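You operate a simulated robot arm through the tools that you are given. There is no shell and no other tool. Be economical: measure what you need, move in short steps, check, and stop when the job is done.

You run a simulated robot arm. Do the job below in one go: nothing can be reset, and whatever is moved stays where it is left.

TASK
Put the blue cap on the top of the green tool cart away on the shelf of the black shelf stand. Open the tool cart drawer, take the plug on the top of the black cart and put it away in the inside of the tool cart drawer and shut the drawer again. Take the red tag and leave it on the lower shelf of the grey steering cart. Put the yellow buffer from the shelf of the blue cart on top of the black pump on the top of the black cart. Put the black pad on the top of the lift table. The order is free.

It is judged by the outcome, as a careful person would: the job done as asked, and still so three seconds after it is handed in. It fails if anything else is knocked over, pushed out of place, dropped, spilled or broken. Lids that push on must go on centred and level and be pressed home; caps that screw on are set level and turned clockwise until they are tight.

THE ROBOT
A 6-joint arm with a two-finger gripper on a trunk, on a base that drives. Base frame: it is fixed to the floor where the robot stands at the start and does not move with it; the origin is under the middle of the robot, x ahead of it, y to its left, z up; the surface under the hand at the start is at about z = 788. Units: mm, rad, N and s.
Its first joint turns from -2.897 to 2.897 rad. Places, roughly: black pad (7x5x3 cm) [-6100, 2400, 300]; black pump [-3000, 4000, 1000]; blue cap (4x5x4 cm) [600, 0, 800]; inside of the tool cart drawer [600, 200, 600]; lower shelf of the grey steering cart [-4800, 1400, 200]; plug (4x4x4 cm) [-3200, 4000, 900]; red tag [-5250, 3000, 1000]; shelf of the black shelf stand (50x22 cm) [1420, -640, 1240]; tool cart drawer [500, 100, 600]; top of the lift table [-3500, 1400, 500]; yellow buffer [-5250, 3000, 250]. Payload 2.45 kg.
The tool frame sits at the grasp point between the pads (the TCP): z along the fingers, y along the line on which they close. The tips reach 20 mm beyond it. The gripper opens to 140 mm. The gripper's body begins 168 mm behind the TCP.
Orientation is that of the tool frame in the base frame, as a unit quaternion [x, y, z, w]. With the fingers straight down and closing along the base's y, the tool's x points along the base's -x, its y along +y and its z along -z.

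THE INTERFACE
- The arm moves only by the tool move_arm. Its argument "rows" is a list of rows, each a list of 7 numbers: the shift along the base's x, y, z in mm, then the turn, a rotation vector about the base's x, y, z in rad, then the gripper command, from -1 (fully open) to 1 (shut), values between in proportion. In form: [[x, y, z, wx, wy, wz, claw], ...]. A call has 1 to 8 rows; each row is the pose to reach, as a shift and turn from the pose commanded when the call began. Each row takes 0.2 s and may step no farther than 50 mm and 0.15 rad from the row before; otherwise, or with a gripper value out of range, the whole call is refused. Where a pose cannot be reached the arm comes as near as it can. A force on the tool above 40 N (or 10 N above the force at the start of the call, whichever is more), or a blocked arm, ends the call early, and 0.2 s more pass. Each finger travels about 45 mm/s and halts on what it meets, pressing with about 20 N; the grip force reading is that of the motor and also rises with nothing between the fingers. The clock runs only during rows and for 0.2 s after the last one: add rows that repeat a pose to give the fingers time. It gives the time, the measured TCP pose, the force on the tool (base axes), the opening and the grip force at its end, in the units of the frame above (readings bear some noise), with the torque about the TCP (base axes, N m) and any sound that the robot's microphone picked up.
- Cameras (640 x 400 px; columns grow to the right, rows downward): "scene" is now at [-104.3, 160.4, 1116.4]; the picture's right is [-0.16, -0.99, 0.00], its down [-0.60, 0.10, -0.80] and it looks along [0.79, -0.13, -0.61] (base axes); focal length 214 px, centre (320, 200). "wrist" rides on the gripper at [78, 11, -209] in the tool frame; the picture's right is [-0.14, 0.99, 0.00], its down [-0.92, -0.13, -0.37] and it looks along [-0.37, -0.05, 0.93] (tool axes); focal length 280 px, centre (320, 200). There is no depth. A picture from a camera that has moved, and an enlarged one, comes with that camera's place and axes in the base frame and with its lens.
- grab_frame(camera): a new picture of that camera. No time passes.
- steer(legs): drives the robot by 1 to 6 legs, each [ahead, left, turn to the left] in mm, mm and rad, along the robot's own axes; the way and the turn of a leg run together, so that a leg with both is an arc; at most 1500 mm and 3.142 rad a leg. The arm and the cameras ride along, it lands a little off, and it stops where it bumps. It gives what a move gives.
- head_to(pan, tilt): turns the head with the scene camera to pan (to the left, within 2.496 rad either way) and tilt (down, from -0.506 to 1.204), counted from straight ahead of the robot. It gives what a move gives.
- close_up(camera, box): a new picture of the part [left, top, right, bottom] of that camera's present view, enlarged. No time passes.
- job_done(): hands the job in; it is judged then, once.

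Work in short steps. Places have to be worked out from the pictures, the camera data and where the tool is seen: move nearer, look again, correct. Check each grasp and each placing, and mend what went wrong. You have 186 turns and 156 pictures in all, those below and enlarged ones among them. Open the gripper and draw the arm clear of the work before you hand the job in, unless the task says otherwise; then end with one line.

The tools are called after "Request:" as name(argument=value, ...) on one line, values as JSON. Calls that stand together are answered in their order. move_arm: Moves the arm, as the interface text tells. Its arguments: {"type":"object","properties":{"rows":{"type":"array","items":{"type":"array","items":{"type":"number"}}}},"required":["rows"]} The other tools are called the same way: steer (legs) drives the base; head_to (pan, tilt) turns the head that bears the scene camera; grab_frame (camera) takes a picture; close_up (camera, box) takes an enlarged picture of a part of a camera's view; job_done () hands the job in.

At the start:

```text
time_s: 0.0
eef_pos: [651.6, -164.5, 1026.7]
tcp_rot: [0.0, 1.0, 0.0, 0.0]
wrist_force: [0.1, 0.3, -0.4]
ft_torque: [0.02, -0.04, 0.0]
opening: 140.2
grasp_force: 0.0
robot x, y, heading: [-1.4, -0.6, -0.002]
head pan, tilt: [-0.159, 0.651]
```

scene: 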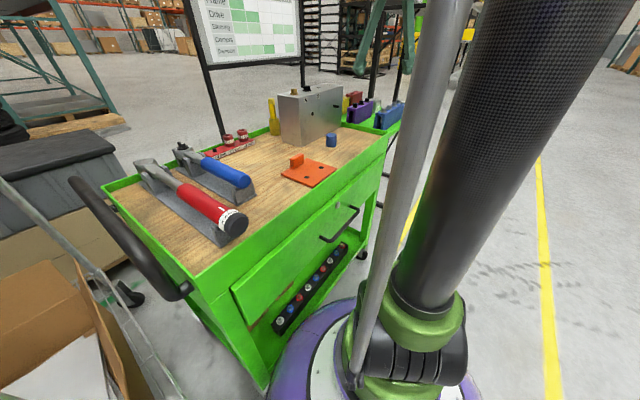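
wrist: 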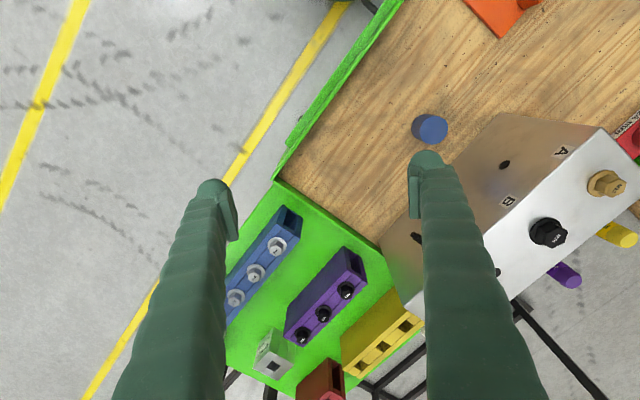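

The blue cap is at about [654, -3, 808], close to a metal box. I'll enlarge both views before choosing a grasp.

Request:
close_up(camera="wrist", box=[340, 60, 640, 260])

Request:
close_up(camera="scene", box=[180, 60, 420, 260])

```text
2.00 times, centred on (490, 160) of wrist
camera zoom: at [571.8, -154.6, 1234.8], right [0.14, 0.99, 0.0], down [0.92, -0.13, 0.37], along [0.37, -0.05, -0.93], focal length 561 px, centre (-20, 280)
```

zoom: 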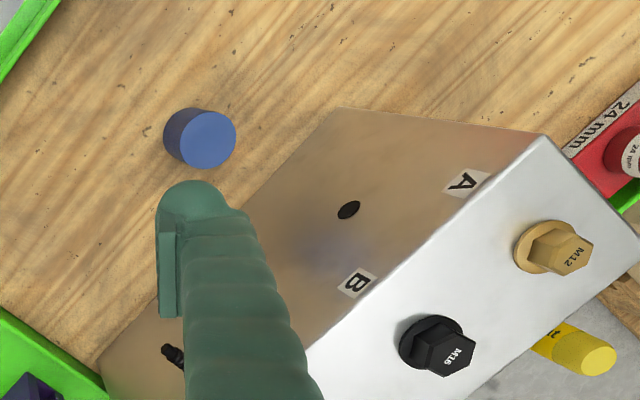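

```text
2.00 times, centred on (300, 160) of scene
camera zoom: at [-104.3, 160.4, 1116.4], right [-0.16, -0.99, 0.0], down [-0.6, 0.1, -0.8], along [0.79, -0.13, -0.61], focal length 429 px, centre (360, 280)
```

zoom: 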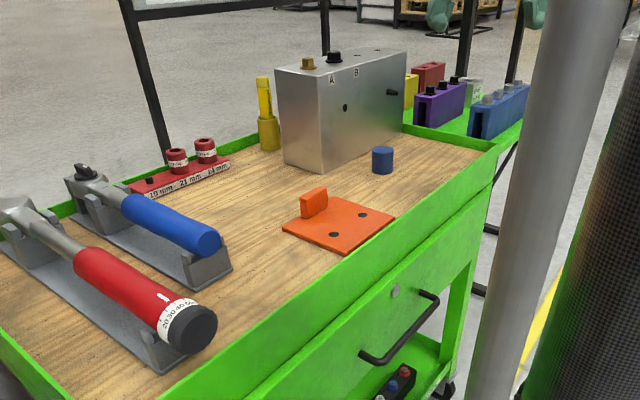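

Face of the box is about 60 mm clear of the cap, so a straight-down grasp works with the gripper partly open. First I'll turn the head to see the black shelf stand where it must go.

Request:
head_to(pan=-0.45, tilt=0.1)

Request:
grab_frame(camera="scene")

```text
time_s: 1.0
eef_pos: [650.6, -166.0, 1026.2]
tcp_rot: [0.0, 1.0, 0.0, 0.0]
wrist_force: [-1.0, 0.5, 0.6]
ft_torque: [0.05, -0.01, -0.03]
opening: 139.9
grasp_force: 0.0
robot x, y, heading: [-0.6, -1.7, 0.002]
head pan, tilt: [-0.45, 0.099]
```

```text
151 pictures are left
camera scene: at [-107.0, 134.1, 1166.9], right [-0.43, -0.9, 0.0], down [-0.09, 0.04, -0.99], along [0.9, -0.43, -0.1], focal length 214 px, centre (320, 200)
```

scene: 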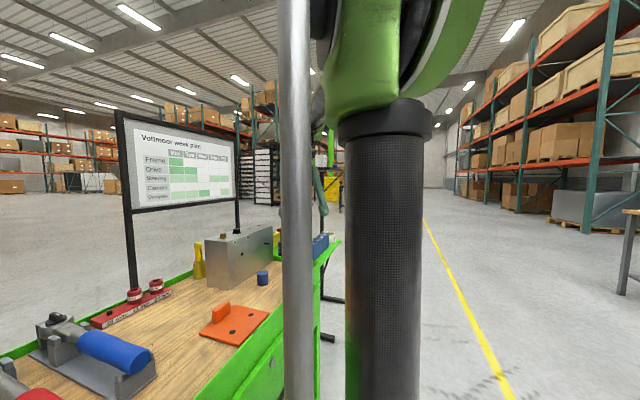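

The arm hides the stand, so I'll take the cap first. I move above it with the gripper narrowed to about 90 mm, then check.

Request:
move_arm(rows=[[0, 40, 0, 0, 0, 0, -0.3], [-1, 80, 0, 0, 0, 0, -0.3], [-2, 120, 0, 0, 0, 0, -0.3], [-2, 161, 0, 0, 0, 0, -0.3], [-2, 161, -45, 0, 0, 0, -0.3], [-2, 161, -90, 0, 0, 0, -0.3]])

Request:
grab_frame(camera="wrist")

```text
time_s: 2.4
eef_pos: [646.1, -2.7, 933.2]
tcp_rot: [0.0, 1.0, 0.0, 0.0]
wrist_force: [-0.3, 0.5, 0.0]
ft_torque: [-0.01, -0.02, 0.01]
opening: 91.1
grasp_force: 0.0
robot x, y, heading: [-0.8, -0.6, -0.003]
head pan, tilt: [-0.45, 0.099]
```

```text
150 pictures are left
camera wrist: at [567.0, 8.0, 1141.9], right [0.14, 0.99, 0.0], down [0.92, -0.13, 0.37], along [0.37, -0.05, -0.93], focal length 280 px, centre (320, 200)
```

wrist: 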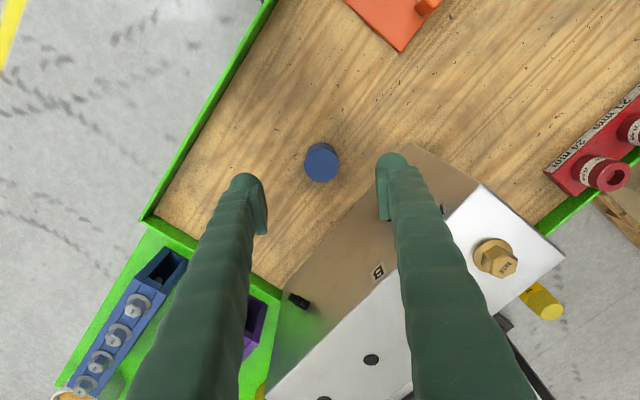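

The cap is centred under the gripper at about [646, -1.5]. I descend to z≈815 and close.

Request:
move_arm(rows=[[1, 1, -45, 0, 0, 0, -0.3], [1, 1, -90, 0, 0, 0, -0.3], [1, 1, -119, 0, 0, 0, -0.3], [1, 1, -119, 0, 0, 0, 1], [1, 1, -119, 0, 0, 0, 1], [1, 1, -119, 0, 0, 0, 1], [1, 1, -119, 0, 0, 0, 1], [1, 1, -119, 0, 0, 0, 1]])

Request:
move_arm(rows=[[0, 0, 40, 0, 0, 0, 1], [0, 0, 90, 0, 0, 0, 1], [0, 0, 140, 0, 0, 0, 1], [0, 0, 190, 0, 0, 0, 1], [0, 0, 240, 0, 0, 0, 1], [0, 0, 280, 0, 0, 0, 1]])

Request:
head_to(pan=-0.2, tilt=0.1)

Request:
grab_frame(camera="wrist")

Request:
grab_frame(camera="scene")

```text
time_s: 4.2
eef_pos: [648.8, -3.3, 819.2]
tcp_rot: [0.0, 1.0, 0.0, 0.0]
wrist_force: [-0.5, 0.0, 0.2]
ft_torque: [0.0, 0.01, 0.03]
opening: 37.0
grasp_force: 20.6
robot x, y, heading: [-0.4, -3.2, -0.001]
head pan, tilt: [-0.45, 0.099]
```

```text
time_s: 5.6
eef_pos: [649.7, -6.7, 1103.2]
tcp_rot: [0.0, 1.0, 0.001, 0.0]
wrist_force: [-0.2, -0.6, 0.2]
ft_torque: [0.0, -0.01, -0.01]
opening: 37.1
grasp_force: 20.1
robot x, y, heading: [0.9, -0.0, -0.006]
head pan, tilt: [-0.45, 0.099]
```

```text
time_s: 6.3
eef_pos: [647.9, -7.0, 1102.0]
tcp_rot: [0.0, 1.0, 0.0, 0.0]
wrist_force: [-0.2, 0.0, 0.1]
ft_torque: [0.02, 0.0, -0.01]
opening: 37.1
grasp_force: 19.8
robot x, y, heading: [2.8, 0.8, 0.002]
head pan, tilt: [-0.201, 0.099]
```

```text
149 pictures are left
camera wrist: at [569.5, 4.0, 1310.1], right [0.14, 0.99, 0.0], down [0.92, -0.13, 0.37], along [0.37, -0.05, -0.93], focal length 280 px, centre (320, 200)
```

wrist: 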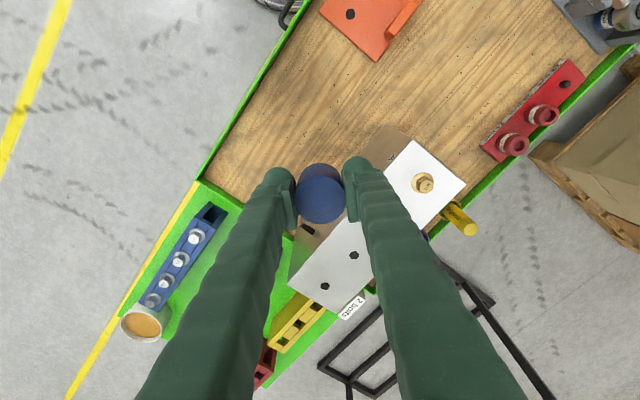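

```text
148 pictures are left
camera scene: at [-99.8, 155.7, 1167.0], right [-0.2, -0.98, 0.0], down [-0.1, 0.02, -0.99], along [0.97, -0.2, -0.1], focal length 214 px, centre (320, 200)
```

scene: 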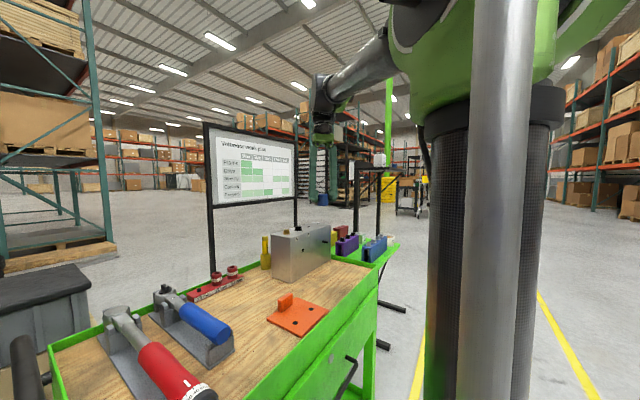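

The cap is held. A black stand with feet appears near (375, 165–345) in the scene; I enlarge it.

Request:
close_up(camera="scene", box=[310, 110, 450, 360])

```text
1.60 times, centred on (380, 235) of scene
camera zoom: at [-99.8, 155.7, 1167.0], right [-0.2, -0.98, 0.0], down [-0.1, 0.02, -0.99], along [0.97, -0.2, -0.1], focal length 343 px, centre (224, 144)
```

zoom: 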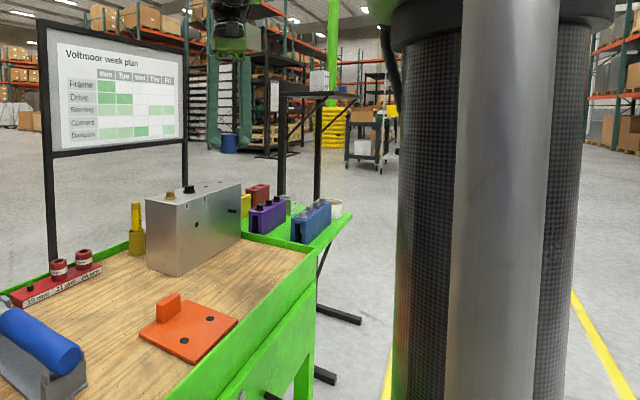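

The stand's shelf is open from above, with a white box standing on it; its front faces the -x-y side. I drive to a spot about 850 mm in front of it, turn to face it and look.

Request:
steer(legs=[[0, -1240, 0], [820, 0, 0], [0, 0, 0.785]])

Request:
head_to(pan=0.3, tilt=0.1)

Request:
grab_frame(camera="scene")

Request:
grab_frame(camera="wrist")

```text
time_s: 18.7
eef_pos: [1302.9, -790.5, 1101.9]
tcp_rot: [-0.381, 0.925, 0.0, 0.0]
wrist_force: [-0.8, 0.0, -0.6]
ft_torque: [0.0, -0.01, 0.03]
opening: 36.6
grasp_force: 20.2
robot x, y, heading: [834.9, -1241.6, 0.785]
head pan, tilt: [-0.201, 0.099]
```

```text
time_s: 19.6
eef_pos: [1302.0, -790.9, 1101.1]
tcp_rot: [-0.38, 0.925, 0.0, 0.0]
wrist_force: [-0.4, 0.0, 0.2]
ft_torque: [-0.02, 0.0, -0.03]
opening: 36.5
grasp_force: 19.9
robot x, y, heading: [835.9, -1240.1, 0.779]
head pan, tilt: [0.3, 0.099]
```

```text
146 pictures are left
camera scene: at [621.7, -1170.4, 1167.0], right [0.88, -0.47, 0.0], down [-0.05, -0.09, -0.99], along [0.47, 0.88, -0.1], focal length 214 px, centre (320, 200)
```

scene: 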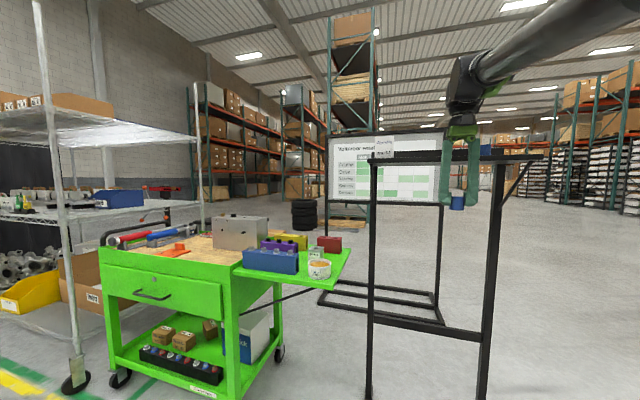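

```text
145 pictures are left
camera wrist: at [1238.4, -837.8, 1310.3], right [-0.6, 0.8, 0.0], down [0.74, 0.56, 0.37], along [0.3, 0.22, -0.93], focal length 280 px, centre (320, 200)
```

wrist: 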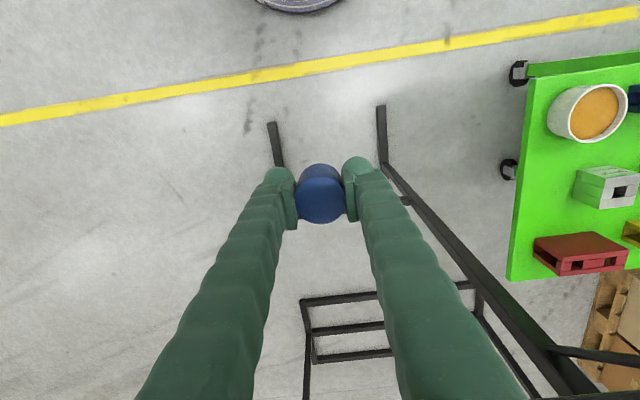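

The shelf's front edge is about 80 mm ahead of the fingers, facing about heading 0.64. I raise the arm so the wrist camera can see the shelf from above.

Request:
move_arm(rows=[[0, 0, 50, 0, 0, 0, 1], [0, 0, 100, 0, 0, 0, 1], [0, 0, 150, 0, 0, 0, 1], [0, 0, 200, 0, 0, 0, 1], [0, 0, 250, 0, 0, 0, 1], [0, 0, 300, 0, 0, 0, 1]])

Request:
grab_frame(camera="wrist")

Request:
close_up(camera="scene", box=[330, 80, 570, 230])

```text
time_s: 21.0
eef_pos: [1294.6, -800.2, 1387.1]
tcp_rot: [-0.38, 0.925, 0.002, 0.007]
wrist_force: [32.3, 36.6, -29.0]
ft_torque: [-6.21, 5.19, -0.5]
opening: 36.8
grasp_force: 19.9
out of reach, approached as far as the arm can: row 6
robot x, y, heading: [838.0, -1243.6, 0.779]
head pan, tilt: [0.3, 0.099]
stopped in row 6: the force on the tool passed its limit at 354 N (the readings are from after the stop); the commanded pose is now the measured one
```

```text
144 pictures are left
camera wrist: at [1227.4, -848.9, 1595.1], right [-0.6, 0.8, 0.0], down [0.74, 0.55, 0.38], along [0.31, 0.23, -0.92], focal length 280 px, centre (320, 200)
```

wrist: 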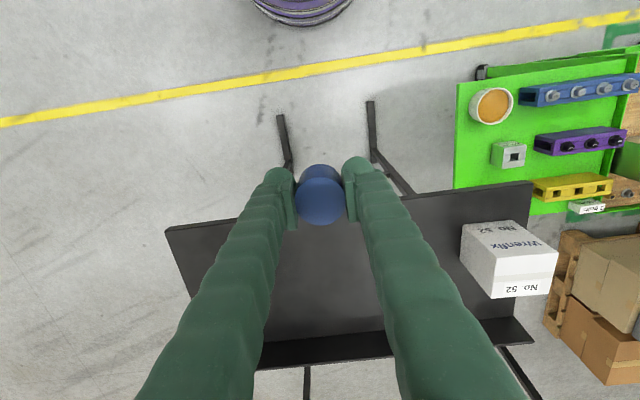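

```text
2.67 times, centred on (450, 155) of scene
camera zoom: at [621.6, -1170.4, 1167.0], right [0.88, -0.47, 0.0], down [-0.05, -0.09, -1.0], along [0.47, 0.88, -0.1], focal length 572 px, centre (-27, 320)
```

zoom: 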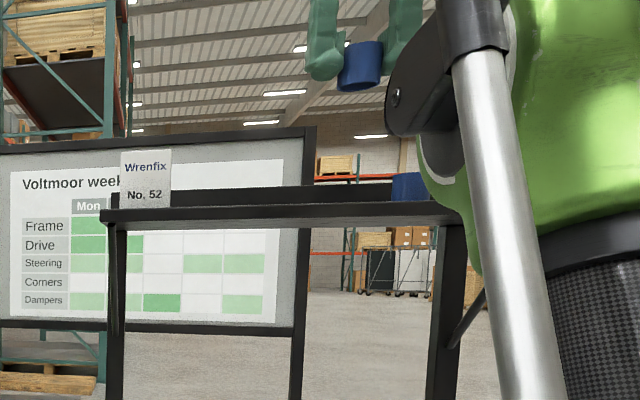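

The shelf's front edge runs about (1516,-912)–(1159,-547), with a white box on the left. Something blue may stand at its right behind my finger, so I lower slightly and shift left to see it.

Request:
move_arm(rows=[[0, 0, -20, 0, 0, 0, 1], [-30, 30, -30, 0, 0, 0, 1], [-60, 60, -30, 0, 0, 0, 1]])

Request:
grab_frame(camera="wrist")

```text
time_s: 21.8
eef_pos: [1234.4, -738.5, 1356.7]
tcp_rot: [-0.379, 0.925, 0.003, 0.006]
wrist_force: [0.0, 0.5, 0.1]
ft_torque: [0.07, 0.05, -0.01]
opening: 36.3
grasp_force: 19.7
robot x, y, heading: [833.0, -1242.2, 0.782]
head pan, tilt: [0.3, 0.099]
```

```text
142 pictures are left
camera wrist: at [1168.3, -788.2, 1564.9], right [-0.6, 0.8, 0.0], down [0.74, 0.55, 0.38], along [0.3, 0.23, -0.92], focal length 280 px, centre (320, 200)
```

wrist: 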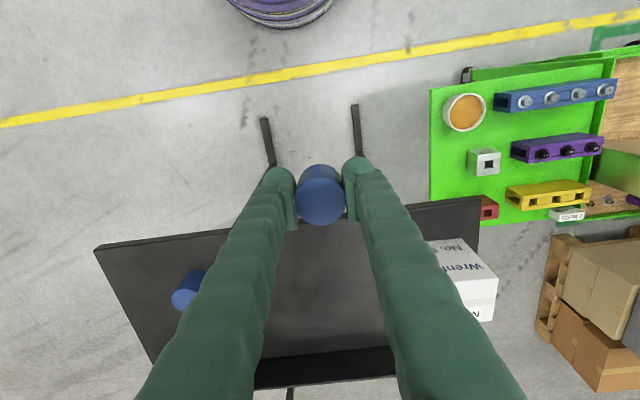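

A second blue cap stands at (1478,-778) and the white box is at the left, so the spot near (1400,-655) is free. I shift the arm right 58 mm and drive ahead 175 mm so the cap hovers over it.

Request:
move_arm(rows=[[20, -20, 0, 0, 0, 0, 1], [42, -42, 0, 0, 0, 0, 1]])

Request:
steer(legs=[[175, 0, 0]])

Request:
grab_frame(camera="wrist")

```text
time_s: 22.4
eef_pos: [1277.7, -781.9, 1354.4]
tcp_rot: [-0.38, 0.925, 0.003, 0.005]
wrist_force: [-0.6, 0.4, 0.0]
ft_torque: [-0.04, -0.06, 0.0]
opening: 36.6
grasp_force: 20.5
robot x, y, heading: [836.9, -1239.0, 0.78]
head pan, tilt: [0.3, 0.099]
```

```text
time_s: 23.9
eef_pos: [1399.4, -661.5, 1356.5]
tcp_rot: [-0.379, 0.925, 0.003, 0.006]
wrist_force: [0.5, -0.4, -0.5]
ft_torque: [-0.01, 0.03, 0.03]
opening: 36.5
grasp_force: 20.0
robot x, y, heading: [959.9, -1119.3, 0.78]
head pan, tilt: [0.3, 0.099]
```

```text
141 pictures are left
camera wrist: at [1333.6, -710.2, 1564.1], right [-0.6, 0.8, 0.0], down [0.74, 0.55, 0.38], along [0.3, 0.23, -0.92], focal length 280 px, centre (320, 200)
```

wrist: 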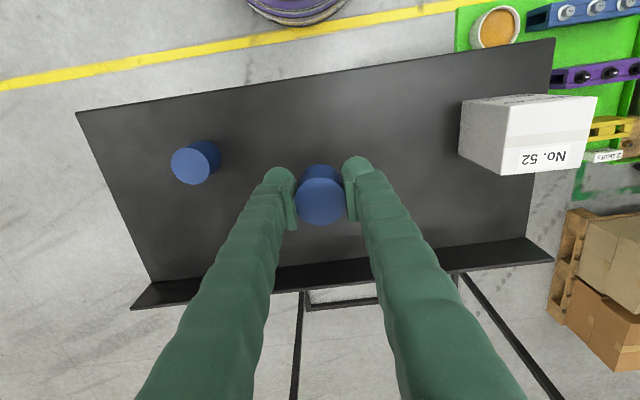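

The cap is over free shelf. I lower it about 83 mm and check.

Request:
move_arm(rows=[[0, 0, -45, 0, 0, 0, 1], [0, 0, -70, 0, 0, 0, 1], [0, 0, -78, 0, 0, 0, 1], [0, 0, -82, 0, 0, 0, 1], [0, 0, -86, 0, 0, 0, 1], [0, 0, -90, 0, 0, 0, 1]])

Request:
close_up(camera="scene", box=[320, 50, 620, 230])

```text
time_s: 25.3
eef_pos: [1397.5, -660.8, 1267.3]
tcp_rot: [-0.38, 0.925, 0.003, 0.007]
wrist_force: [4.6, 2.1, 17.9]
ft_torque: [0.02, -0.04, 0.06]
opening: 36.5
grasp_force: 19.5
robot x, y, heading: [959.6, -1119.4, 0.782]
head pan, tilt: [0.3, 0.099]
```

```text
2.13 times, centred on (470, 140) of scene
camera zoom: at [743.6, -1050.0, 1167.0], right [0.88, -0.47, 0.0], down [-0.05, -0.09, -1.0], along [0.47, 0.88, -0.1], focal length 458 px, centre (0, 328)
```

zoom: 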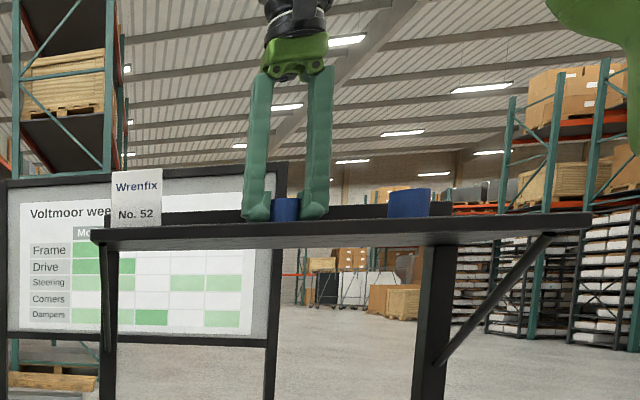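

Contact at 18 N: the cap rests on the shelf. I ease up 2 mm, open and lift away.

Request:
move_arm(rows=[[0, 0, 2, 0, 0, 0, 1], [0, 0, 2, 0, 0, 0, 0.3], [0, 0, 2, 0, 0, 0, 0], [0, 0, 2, 0, 0, 0, 0], [0, 0, 2, 0, 0, 0, 0], [0, 0, 45, 0, 0, 0, 0], [0, 0, 85, 0, 0, 0, 0]])

Request:
grab_frame(camera="wrist")

```text
time_s: 26.9
eef_pos: [1400.8, -662.0, 1352.7]
tcp_rot: [-0.379, 0.925, 0.002, 0.006]
wrist_force: [-0.4, -0.1, 0.5]
ft_torque: [0.06, -0.08, 0.05]
opening: 69.8
grasp_force: 0.1
robot x, y, heading: [956.4, -1122.4, 0.787]
head pan, tilt: [0.3, 0.099]
```

```text
139 pictures are left
camera wrist: at [1333.9, -711.1, 1559.5], right [-0.6, 0.8, 0.0], down [0.74, 0.55, 0.38], along [0.3, 0.23, -0.92], focal length 280 px, centre (320, 200)
```

wrist: 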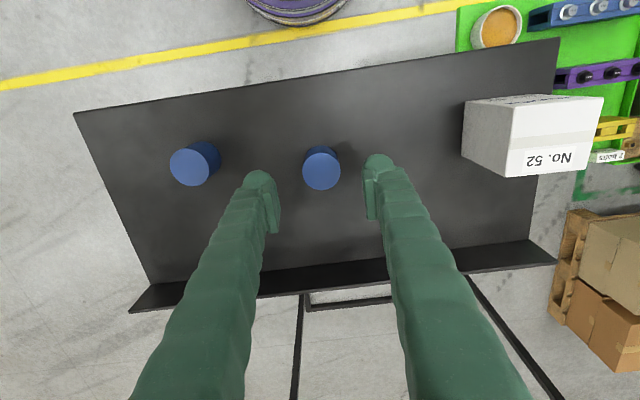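

The cap stands on the shelf. Next I go to open the drawer: back off, sidestep to in front of the tool cart facing it, and look at the handle.

Request:
steer(legs=[[-393, 0, 0], [0, 1200, 0]])

Request:
head_to(pan=0.0, tilt=0.6)

Request:
grab_frame(camera="scene")

Request:
grab_frame(camera="wrist")

```text
time_s: 35.0
eef_pos: [269.6, -94.4, 1350.3]
tcp_rot: [-0.386, 0.922, 0.002, 0.006]
wrist_force: [-0.3, -0.5, 0.8]
ft_torque: [0.01, 0.01, -0.01]
opening: 70.2
grasp_force: 0.0
robot x, y, heading: [-164.6, -559.0, 0.794]
head pan, tilt: [0.3, 0.099]
```

```text
time_s: 35.9
eef_pos: [270.1, -94.7, 1350.5]
tcp_rot: [-0.386, 0.922, 0.002, 0.006]
wrist_force: [0.5, -0.3, 0.4]
ft_torque: [0.02, -0.02, -0.01]
opening: 70.0
grasp_force: 0.0
robot x, y, heading: [-164.8, -565.3, 0.796]
head pan, tilt: [0.0, 0.6]
```

```text
138 pictures are left
camera scene: at [-362.4, -511.5, 1120.9], right [0.71, -0.7, 0.0], down [-0.4, -0.4, -0.83], along [0.58, 0.59, -0.56], focal length 214 px, centre (320, 200)
```

scene: 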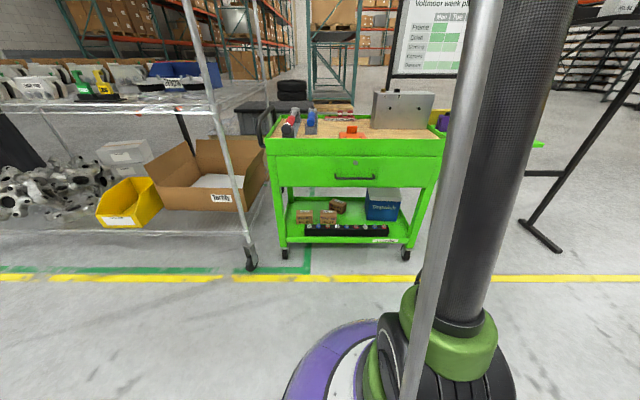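

```text
137 pictures are left
camera wrist: at [203.7, -145.2, 1559.0], right [-0.61, 0.79, 0.0], down [0.73, 0.56, 0.38], along [0.3, 0.23, -0.92], focal length 280 px, centre (320, 200)
```

wrist: 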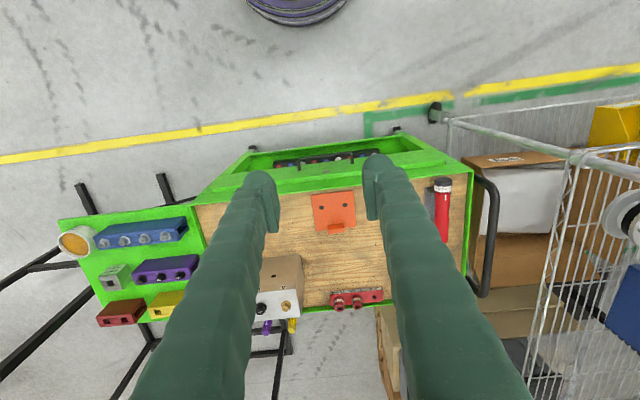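

The cart front is square ahead; I enlarge the handle.

Request:
close_up(camera="scene", box=[260, 110, 460, 260])

```text
2.67 times, centred on (360, 185) of scene
camera zoom: at [-362.4, -511.5, 1120.9], right [0.71, -0.7, 0.0], down [-0.4, -0.4, -0.83], along [0.58, 0.59, -0.56], focal length 572 px, centre (213, 240)
```

zoom: 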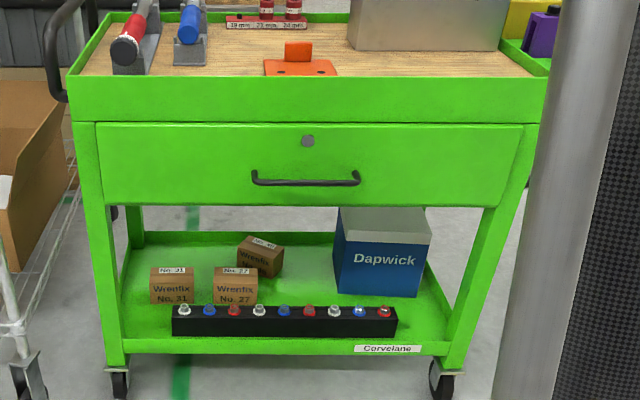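

The bar handle is about 190 mm long, centred near (386, 12, 636). I'll grip it with the fingers above and below: yaw the tool a quarter turn while lowering, then pitch it forward.

Request:
move_arm(rows=[[0, 0, -45, 0, 0, -0.148, -0.2], [0, 0, -90, 0, 0, -0.296, -0.2], [0, 0, -135, 0, 0, -0.444, -0.2], [0, 0, -180, 0, 0, -0.592, -0.2], [0, 0, -225, 0, 0, -0.74, -0.2], [0, 0, -270, 0, 0, -0.888, -0.2], [0, 0, -315, 0, 0, -1.036, -0.2], [0, 0, -360, 0, 0, -1.184, -0.2]])

Request:
move_arm(rows=[[0, 0, -45, 0, 0, -0.13, -0.2], [0, 0, -90, 0, 0, -0.26, -0.2], [0, 0, -135, 0, 0, -0.387, -0.2], [0, 0, -180, 0, 0, -0.387, -0.2], [0, 0, -200, 0, 0, -0.387, -0.2]])

Request:
move_arm(rows=[[0, 0, 0, 0.107, -0.105, 0, -0.2], [0, 0, 0, 0.213, -0.209, 0, -0.2], [0, 0, 0, 0.32, -0.314, 0, -0.2], [0, 0, 0, 0.427, -0.419, 0, -0.2], [0, 0, 0, 0.534, -0.523, 0, -0.2], [0, 0, 0, 0.64, -0.628, 0, -0.2], [0, 0, 0, 0.747, -0.732, 0, -0.2], [0, 0, 0, 0.854, -0.837, 0, -0.2]])

Request:
grab_frame(camera="scene")

Request:
grab_frame(camera="wrist")

```text
time_s: 37.7
eef_pos: [269.7, -92.7, 989.6]
tcp_rot: [0.196, 0.981, -0.001, 0.005]
wrist_force: [0.0, 0.8, 0.0]
ft_torque: [-0.01, -0.01, 0.01]
opening: 83.9
grasp_force: 0.1
robot x, y, heading: [-166.7, -557.4, 0.797]
head pan, tilt: [0.0, 0.6]
```

```text
time_s: 38.9
eef_pos: [266.8, -94.8, 787.7]
tcp_rot: [0.379, 0.925, -0.003, 0.006]
wrist_force: [-0.7, -0.1, 0.4]
ft_torque: [0.06, 0.0, 0.03]
opening: 84.0
grasp_force: 0.0
robot x, y, heading: [-166.1, -563.1, 0.796]
head pan, tilt: [0.0, 0.6]
```

```text
time_s: 40.7
eef_pos: [267.8, -95.1, 791.3]
tcp_rot: [0.316, 0.763, 0.52, 0.217]
wrist_force: [-0.6, 0.2, 0.1]
ft_torque: [0.02, 0.01, 0.03]
opening: 84.0
grasp_force: 0.1
robot x, y, heading: [-165.8, -557.7, 0.792]
head pan, tilt: [0.0, 0.6]
```

```text
135 pictures are left
camera scene: at [-362.5, -511.6, 1120.9], right [0.71, -0.7, 0.0], down [-0.4, -0.4, -0.83], along [0.58, 0.59, -0.56], focal length 214 px, centre (320, 200)
```

scene: 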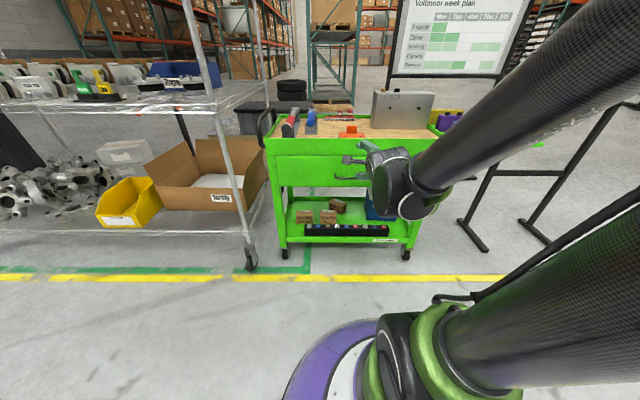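

```text
134 pictures are left
camera wrist: at [77.1, -174.2, 876.9], right [0.35, 0.16, 0.92], down [0.37, -0.93, 0.02], along [0.86, 0.34, -0.39], focal length 280 px, centre (320, 200)
```

wrist: 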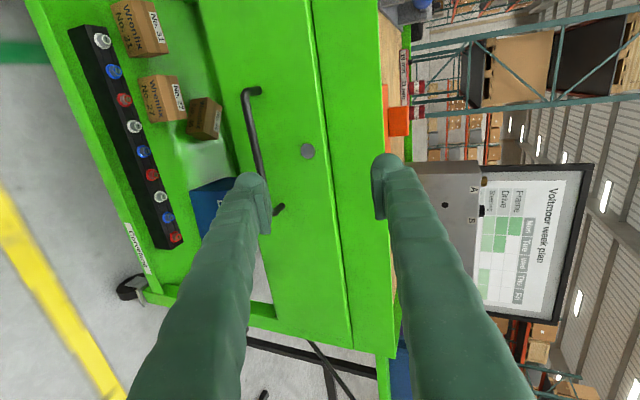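

The pose works and the handle is visible from the wrist, at roughly (380, 18, 628). I move to about 130 mm short of it and look again.

Request:
move_arm(rows=[[9, 9, -40, 0, 0, 0, -0.2], [18, 18, -80, 0, 0, 0, -0.2], [27, 28, -116, 0, 0, 0, -0.2]])

Request:
grab_frame(camera="wrist")

Request:
close_up(camera="scene", box=[260, 110, 460, 260])

```text
time_s: 41.5
eef_pos: [291.3, -63.5, 676.4]
tcp_rot: [0.316, 0.763, 0.52, 0.217]
wrist_force: [0.4, -0.4, 0.1]
ft_torque: [0.01, -0.02, 0.02]
opening: 83.8
grasp_force: 0.0
robot x, y, heading: [-167.6, -558.6, 0.794]
head pan, tilt: [0.0, 0.6]
```

```text
133 pictures are left
camera wrist: at [100.8, -143.7, 764.0], right [0.35, 0.16, 0.92], down [0.37, -0.93, 0.02], along [0.86, 0.34, -0.39], focal length 280 px, centre (320, 200)
```

wrist: 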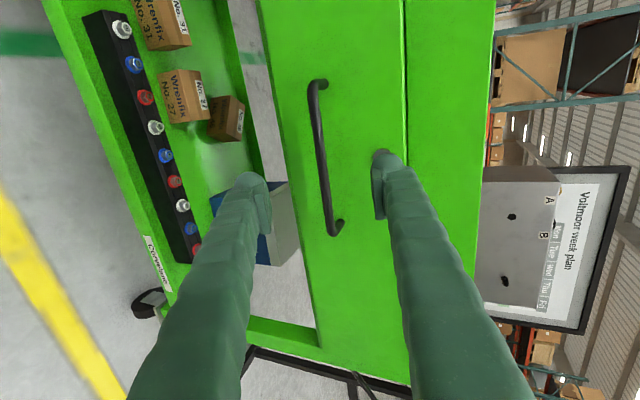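

```text
2.67 times, centred on (360, 185) of scene
camera zoom: at [-362.5, -511.6, 1120.8], right [0.71, -0.7, 0.0], down [-0.4, -0.4, -0.83], along [0.58, 0.59, -0.56], focal length 572 px, centre (213, 240)
```

zoom: 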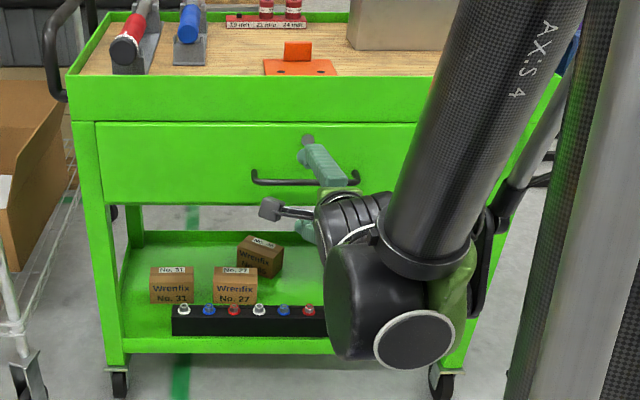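

Triangulating two wrist views puts the bar between (328,91,629) and (470,-51,626), centre (399, 20, 627). I narrow the fingers to 44 mm, move in with the bar 12 mm ahead of the TCP, and close.

Request:
move_arm(rows=[[5, 3, -25, 0, 0, 0, 0.37], [25, 18, -30, 0, 0, 0, 0.37], [45, 33, -33, 0, 0, 0, 0.37], [65, 48, -37, 0, 0, 0, 0.37], [85, 63, -42, 0, 0, 0, 0.37], [100, 75, -45, 0, 0, 0, 0.37]])

Request:
grab_frame(camera="wrist")

```text
time_s: 42.9
eef_pos: [382.5, -2.5, 635.7]
tcp_rot: [0.317, 0.764, 0.519, 0.216]
wrist_force: [-10.0, -11.1, 5.0]
ft_torque: [0.46, -0.36, -0.03]
opening: 44.6
grasp_force: 0.3
out of reach, approached as far as the arm can: row 1, 2, 3, 4
robot x, y, heading: [-167.6, -557.5, 0.795]
head pan, tilt: [0.0, 0.6]
stopped in row 6: the force on the tool passed its limit at 65 N (the readings are from after the stop); the commanded pose is now the measured one
```

```text
131 pictures are left
camera wrist: at [191.6, -81.4, 721.6], right [0.35, 0.16, 0.92], down [0.37, -0.93, 0.02], along [0.86, 0.34, -0.39], focal length 280 px, centre (320, 200)
```

wrist: 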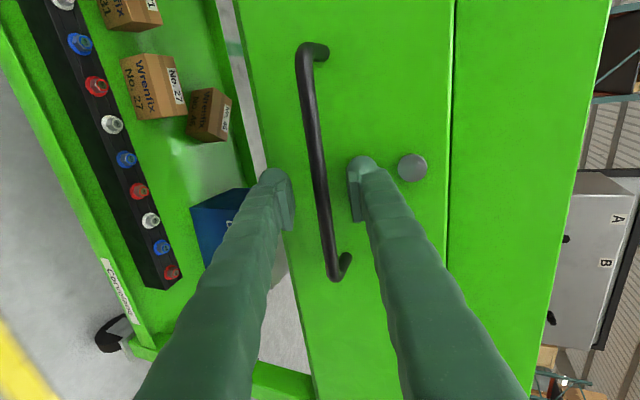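

The bar is between the fingers but something pushed back. I close here and read the opening to see if the bar is caught.

Request:
move_arm(rows=[[0, 0, 0, 0, 0, 0, 1], [0, 0, 0, 0, 0, 0, 1], [0, 0, 0, 0, 0, 0, 1]])

Request:
grab_frame(camera="wrist")

```text
time_s: 43.6
eef_pos: [383.7, -2.1, 636.3]
tcp_rot: [0.316, 0.763, 0.52, 0.217]
wrist_force: [3.6, 3.4, 34.3]
ft_torque: [-0.24, 0.22, 0.03]
opening: 6.3
grasp_force: 25.2
robot x, y, heading: [-166.8, -561.0, 0.795]
head pan, tilt: [0.0, 0.6]
```

```text
130 pictures are left
camera wrist: at [192.5, -80.5, 722.1], right [0.35, 0.16, 0.92], down [0.37, -0.93, 0.02], along [0.86, 0.34, -0.38], focal length 280 px, centre (320, 200)
```

wrist: 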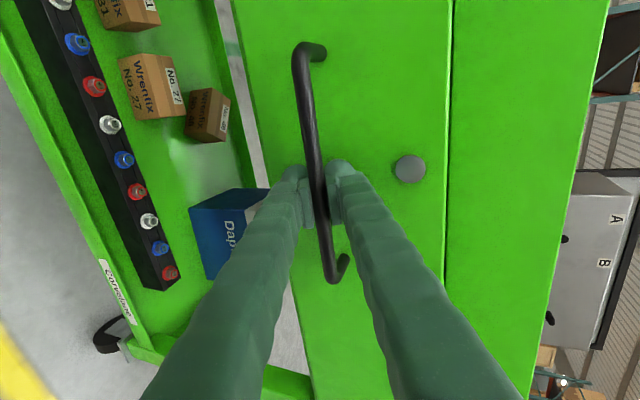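

The bar is gripped. I relieve the vertical load slightly and pull straight out in small steps.

Request:
move_arm(rows=[[-4, -4, 2, 0, 0, 0, 1], [-14, -14, 2, 0, 0, 0, 1], [-28, -28, 2, 0, 0, 0, 1], [-42, -42, 2, 0, 0, 0, 1], [-56, -56, 2, 0, 0, 0, 1], [-70, -70, 2, 0, 0, 0, 1]])

Request:
grab_frame(camera="wrist")

```text
time_s: 44.3
eef_pos: [373.5, -11.6, 636.1]
tcp_rot: [0.318, 0.768, 0.513, 0.215]
wrist_force: [-0.2, -1.0, -23.6]
ft_torque: [0.14, -0.13, 0.1]
opening: 5.9
grasp_force: 33.8
out of reach, approached as far as the arm can: row 2, 3
robot x, y, heading: [-166.9, -563.0, 0.795]
head pan, tilt: [0.0, 0.6]
stopped in row 3: the force on the tool passed its limit at 59 N (the readings are from after the stop); the commanded pose is now the measured one
```

```text
129 pictures are left
camera wrist: at [182.7, -89.9, 725.8], right [0.36, 0.17, 0.92], down [0.37, -0.93, 0.03], along [0.85, 0.33, -0.4], focal length 280 px, centre (320, 200)
```

wrist: 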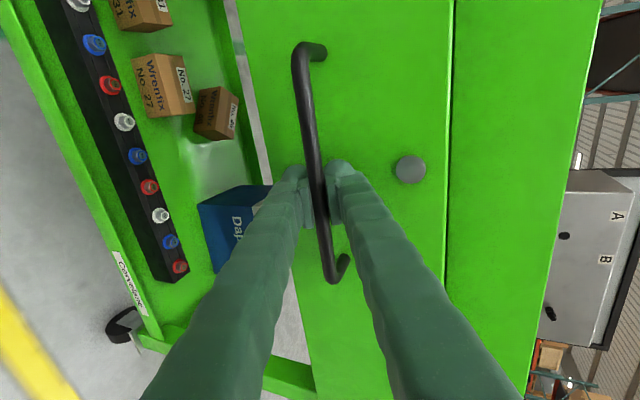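

The drawer came out about 14 mm, but the arm is at its reach limits. I use the base to pull instead, a little at a time.

Request:
steer(legs=[[-80, 0, 0]])

Request:
grab_frame(camera="wrist")

```text
time_s: 45.3
eef_pos: [328.8, -55.6, 635.2]
tcp_rot: [0.319, 0.767, 0.513, 0.215]
wrist_force: [1.5, -0.6, -5.7]
ft_torque: [-0.03, -0.1, 0.08]
opening: 6.3
grasp_force: 34.1
robot x, y, heading: [-209.0, -604.4, 0.791]
head pan, tilt: [0.0, 0.6]
stopped in leg 1: the force on the tool passed its limit at 42 N (the readings are from after the stop); the commanded pose is now the measured one
```

```text
128 pictures are left
camera wrist: at [139.4, -133.1, 725.9], right [0.36, 0.17, 0.92], down [0.37, -0.93, 0.02], along [0.85, 0.33, -0.4], focal length 280 px, centre (320, 200)
```

wrist: 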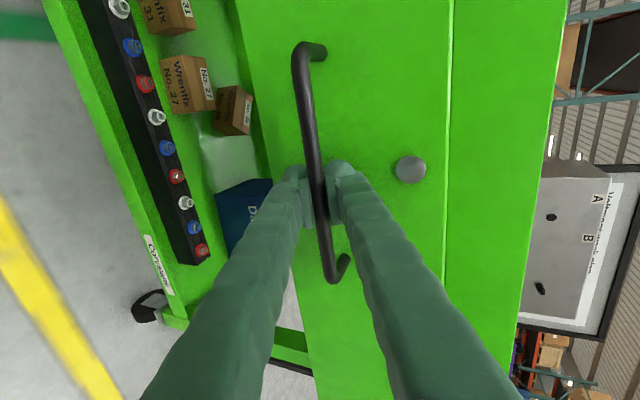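

It works: the drawer is about 77 mm out. I keep pulling with the base in short legs.

Request:
steer(legs=[[-70, 0, 0]])

Request:
steer(legs=[[-70, 0, 0]])

Request:
grab_frame(camera="wrist")

Request:
grab_frame(camera="scene")

```text
time_s: 46.3
eef_pos: [279.5, -105.4, 637.1]
tcp_rot: [0.318, 0.768, 0.513, 0.214]
wrist_force: [0.9, 1.5, -12.0]
ft_torque: [0.02, -0.14, 0.01]
opening: 6.1
grasp_force: 34.3
robot x, y, heading: [-261.7, -653.0, 0.795]
head pan, tilt: [0.0, 0.6]
```

```text
time_s: 47.3
eef_pos: [231.2, -153.0, 637.1]
tcp_rot: [0.317, 0.768, 0.513, 0.214]
wrist_force: [7.9, -6.9, -8.4]
ft_torque: [0.01, -0.03, 0.03]
opening: 6.2
grasp_force: 35.3
robot x, y, heading: [-309.9, -700.9, 0.791]
head pan, tilt: [0.0, 0.6]
```

```text
127 pictures are left
camera wrist: at [41.4, -231.2, 725.9], right [0.36, 0.17, 0.92], down [0.37, -0.93, 0.02], along [0.85, 0.33, -0.4], focal length 280 px, centre (320, 200)
```

wrist: 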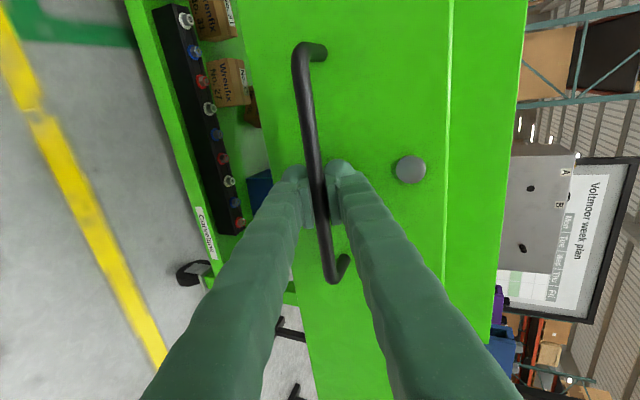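

```text
126 pictures are left
camera scene: at [-502.3, -653.8, 1120.9], right [0.71, -0.7, 0.0], down [-0.4, -0.4, -0.82], along [0.58, 0.59, -0.57], focal length 214 px, centre (320, 200)
```

scene: 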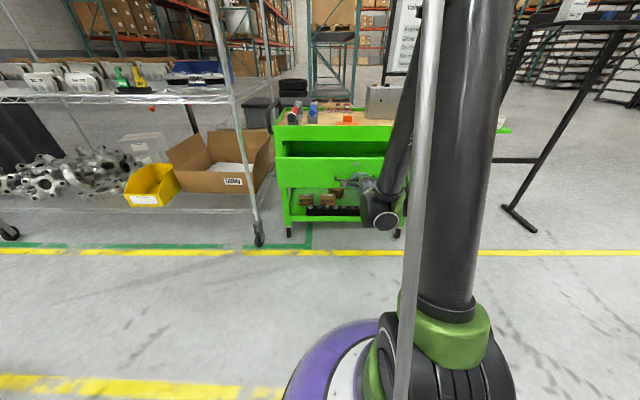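

The drawer is about 215 mm open, enough. I open the fingers and back the base away.

Request:
move_arm(rows=[[0, 0, 0, 0, 0, 0, 0.3], [0, 0, 0, 0, 0, 0, 0.3], [0, 0, 0, 0, 0, 0, 0.3]])

Request:
steer(legs=[[-150, 0, 0]])

Request:
grab_frame(camera="wrist")

```text
time_s: 48.1
eef_pos: [231.8, -153.2, 636.1]
tcp_rot: [0.318, 0.769, 0.512, 0.214]
wrist_force: [-0.7, 0.3, 0.3]
ft_torque: [0.0, -0.03, 0.02]
opening: 49.2
grasp_force: 0.1
robot x, y, heading: [-308.0, -703.7, 0.791]
head pan, tilt: [0.0, 0.6]
```

```text
time_s: 49.5
eef_pos: [126.5, -261.8, 636.9]
tcp_rot: [0.318, 0.768, 0.512, 0.214]
wrist_force: [0.0, -0.3, 0.0]
ft_torque: [0.01, -0.01, -0.01]
opening: 49.0
grasp_force: 0.1
robot x, y, heading: [-408.0, -811.0, 0.794]
head pan, tilt: [0.0, 0.6]
```

```text
125 pictures are left
camera wrist: at [-63.9, -339.4, 726.0], right [0.36, 0.17, 0.92], down [0.37, -0.93, 0.02], along [0.85, 0.33, -0.4], focal length 280 px, centre (320, 200)
```

wrist: 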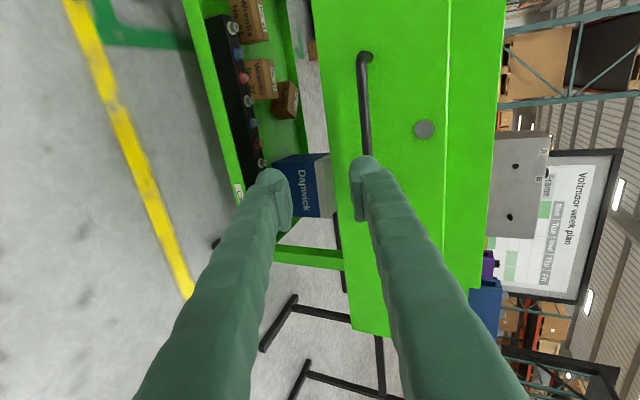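

Drawer is open, cart in place. I bring the tool back upright and raise it, and look toward the black cart direction for the route.

Request:
move_arm(rows=[[0, 0, 45, -0.107, 0.105, 0, 0], [0, 0, 90, -0.213, 0.209, 0, 0], [0, 0, 135, -0.32, 0.314, 0, 0], [0, 0, 180, -0.427, 0.419, 0, 0], [0, 0, 225, -0.534, 0.523, 0, 0], [0, 0, 270, -0.64, 0.628, 0, 0], [0, 0, 315, -0.747, 0.732, 0, 0], [0, 0, 360, -0.854, 0.837, 0, 0]])

Request:
head_to(pan=1.3, tilt=0.25)

Request:
grab_frame(camera="scene")

Request:
head_to(pan=2.2, tilt=0.25)

Request:
grab_frame(camera="scene")

```text
time_s: 51.3
eef_pos: [127.4, -260.8, 999.0]
tcp_rot: [0.379, 0.925, -0.011, 0.001]
wrist_force: [0.5, -0.2, -0.1]
ft_torque: [0.07, -0.07, -0.01]
opening: 70.0
grasp_force: 0.0
robot x, y, heading: [-411.9, -811.1, 0.795]
head pan, tilt: [0.0, 0.6]
```

```text
time_s: 52.8
eef_pos: [128.4, -260.5, 997.1]
tcp_rot: [0.379, 0.925, -0.01, 0.003]
wrist_force: [0.4, -1.0, 0.2]
ft_torque: [0.03, 0.02, 0.03]
opening: 70.1
grasp_force: 0.0
robot x, y, heading: [-413.4, -812.5, 0.788]
head pan, tilt: [1.3, 0.25]
```

```text
124 pictures are left
camera scene: at [-716.9, -743.2, 1153.1], right [0.87, 0.5, 0.0], down [0.12, -0.21, -0.97], along [-0.48, 0.84, -0.25], focal length 214 px, centre (320, 200)
```

scene: 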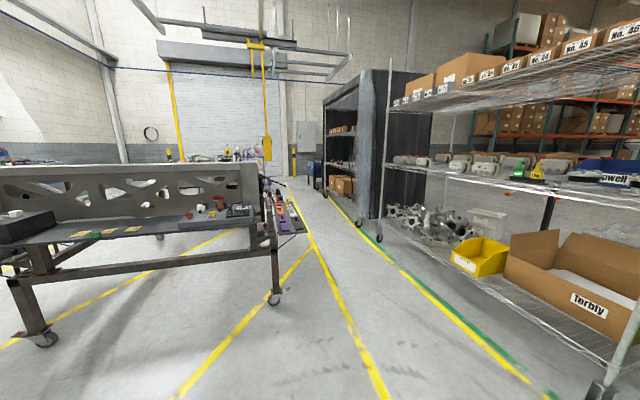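

```text
time_s: 54.0
eef_pos: [127.8, -259.1, 995.9]
tcp_rot: [0.38, 0.925, -0.009, 0.003]
wrist_force: [-0.1, 0.3, -0.2]
ft_torque: [0.03, -0.03, 0.05]
opening: 69.7
grasp_force: 0.1
robot x, y, heading: [-411.7, -813.0, 0.79]
head pan, tilt: [2.201, 0.25]
```

```text
123 pictures are left
camera scene: at [-762.7, -810.4, 1153.1], right [0.15, 0.99, 0.0], down [0.24, -0.04, -0.97], along [-0.96, 0.14, -0.25], focal length 214 px, centre (320, 200)
```

scene: 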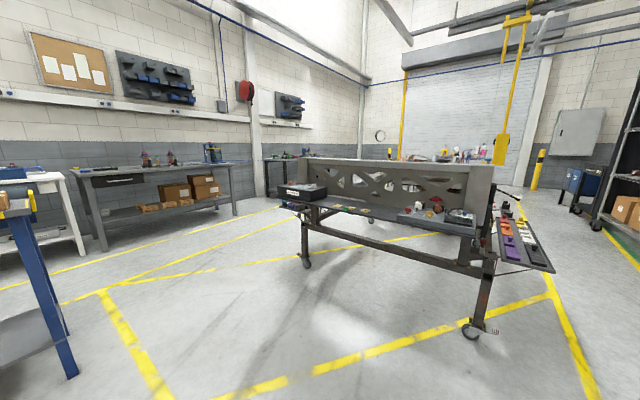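

There is a clear aisle between the frame table and the racks leading to the black cart. I turn left to face along it, sidestep to its middle, and drive down it.

Request:
steer(legs=[[0, 0, 1.594], [513, -692, 0], [1500, 0, 0], [1500, 0, 0]])

Request:
head_to(pan=-0.1, tilt=0.3)

Request:
grab_frame(camera="scene")

Request:
head_to(pan=0.9, tilt=0.3)

Request:
grab_frame(camera="scene")

```text
time_s: 76.2
eef_pos: [-3106.4, 2477.0, 997.7]
tcp_rot: [-0.421, 0.907, -0.004, 0.01]
wrist_force: [0.2, -0.2, 0.4]
ft_torque: [-0.01, -0.01, 0.01]
opening: 69.9
grasp_force: 0.1
robot x, y, heading: [-2515.0, 1983.1, 2.435]
head pan, tilt: [2.201, 0.25]
```

```text
time_s: 78.3
eef_pos: [-3107.4, 2477.1, 997.6]
tcp_rot: [-0.421, 0.907, -0.006, 0.009]
wrist_force: [-0.1, -0.2, -0.3]
ft_torque: [-0.02, 0.02, 0.0]
opening: 70.1
grasp_force: 0.2
robot x, y, heading: [-2519.2, 1980.5, 2.443]
head pan, tilt: [-0.099, 0.3]
```

```text
122 pictures are left
camera scene: at [-2550.4, 1790.1, 1148.4], right [0.72, 0.7, 0.0], down [0.21, -0.21, -0.96], along [-0.67, 0.69, -0.3], focal length 214 px, centre (320, 200)
```

scene: 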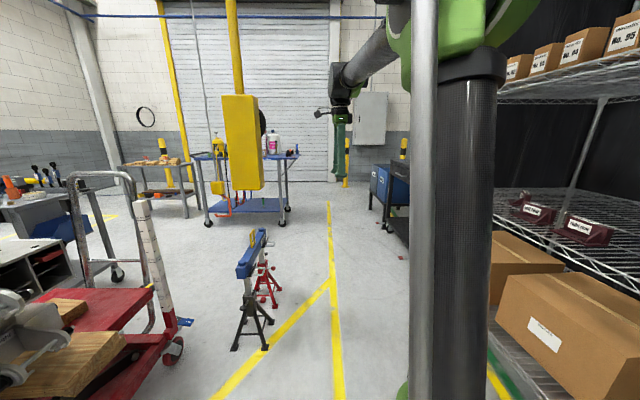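

```text
time_s: 79.6
eef_pos: [-3106.3, 2478.1, 996.9]
tcp_rot: [-0.421, 0.907, -0.005, 0.01]
wrist_force: [-0.9, -0.4, -0.1]
ft_torque: [0.0, 0.0, 0.0]
opening: 69.9
grasp_force: 0.1
robot x, y, heading: [-2520.3, 1977.8, 2.438]
head pan, tilt: [0.901, 0.3]
```

```text
121 pictures are left
camera scene: at [-2576.9, 1704.7, 1148.4], right [-0.2, 0.98, 0.0], down [0.29, 0.06, -0.96], along [-0.94, -0.19, -0.3], focal length 214 px, centre (320, 200)
```

scene: 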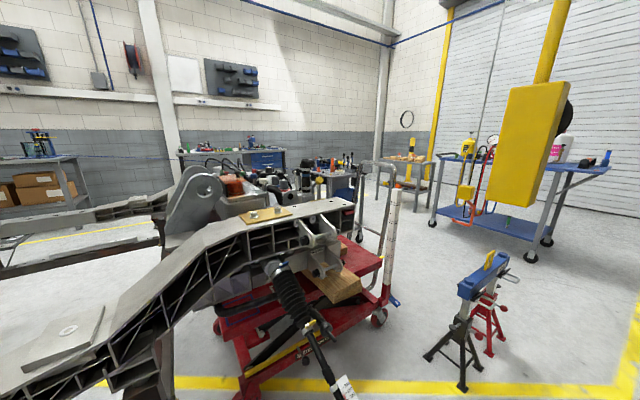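

The aisle continues clear, with jack stands and a hanging yellow box left of it and the black cart ahead right. I drive on until level with the black cart and look right before turning.

Request:
steer(legs=[[0, 0, -0.056], [1000, -60, 0], [800, -40, 0]])

Request:
head_to(pan=-1.4, tilt=0.4)

Request:
grab_frame(camera="scene")

```text
time_s: 89.2
eef_pos: [-4334.8, 3838.4, 996.9]
tcp_rot: [-0.396, 0.918, -0.006, 0.009]
wrist_force: [0.9, -0.6, 0.1]
ft_torque: [0.0, -0.05, 0.03]
opening: 70.1
grasp_force: 0.0
robot x, y, heading: [-3774.3, 3308.0, 2.386]
head pan, tilt: [0.901, 0.3]
```

```text
time_s: 91.4
eef_pos: [-4336.0, 3838.8, 997.2]
tcp_rot: [-0.396, 0.918, -0.005, 0.009]
wrist_force: [0.3, -0.6, 0.9]
ft_torque: [0.02, 0.01, 0.03]
opening: 70.2
grasp_force: 0.1
robot x, y, heading: [-3774.0, 3307.1, 2.386]
head pan, tilt: [-1.4, 0.4]
```

```text
120 pictures are left
camera scene: at [-3704.8, 3128.1, 1139.1], right [0.83, -0.55, 0.0], down [-0.21, -0.32, -0.92], along [0.51, 0.77, -0.39], focal length 214 px, centre (320, 200)
```

scene: 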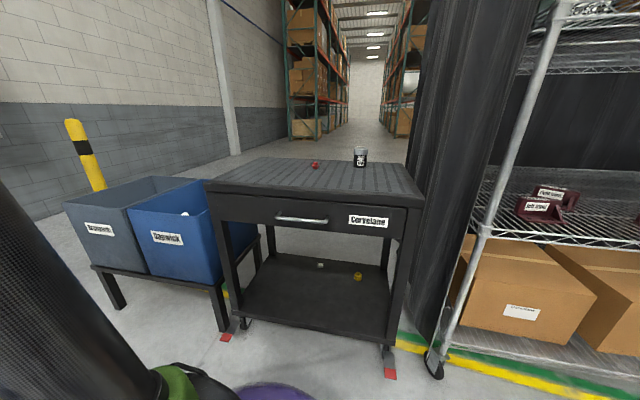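

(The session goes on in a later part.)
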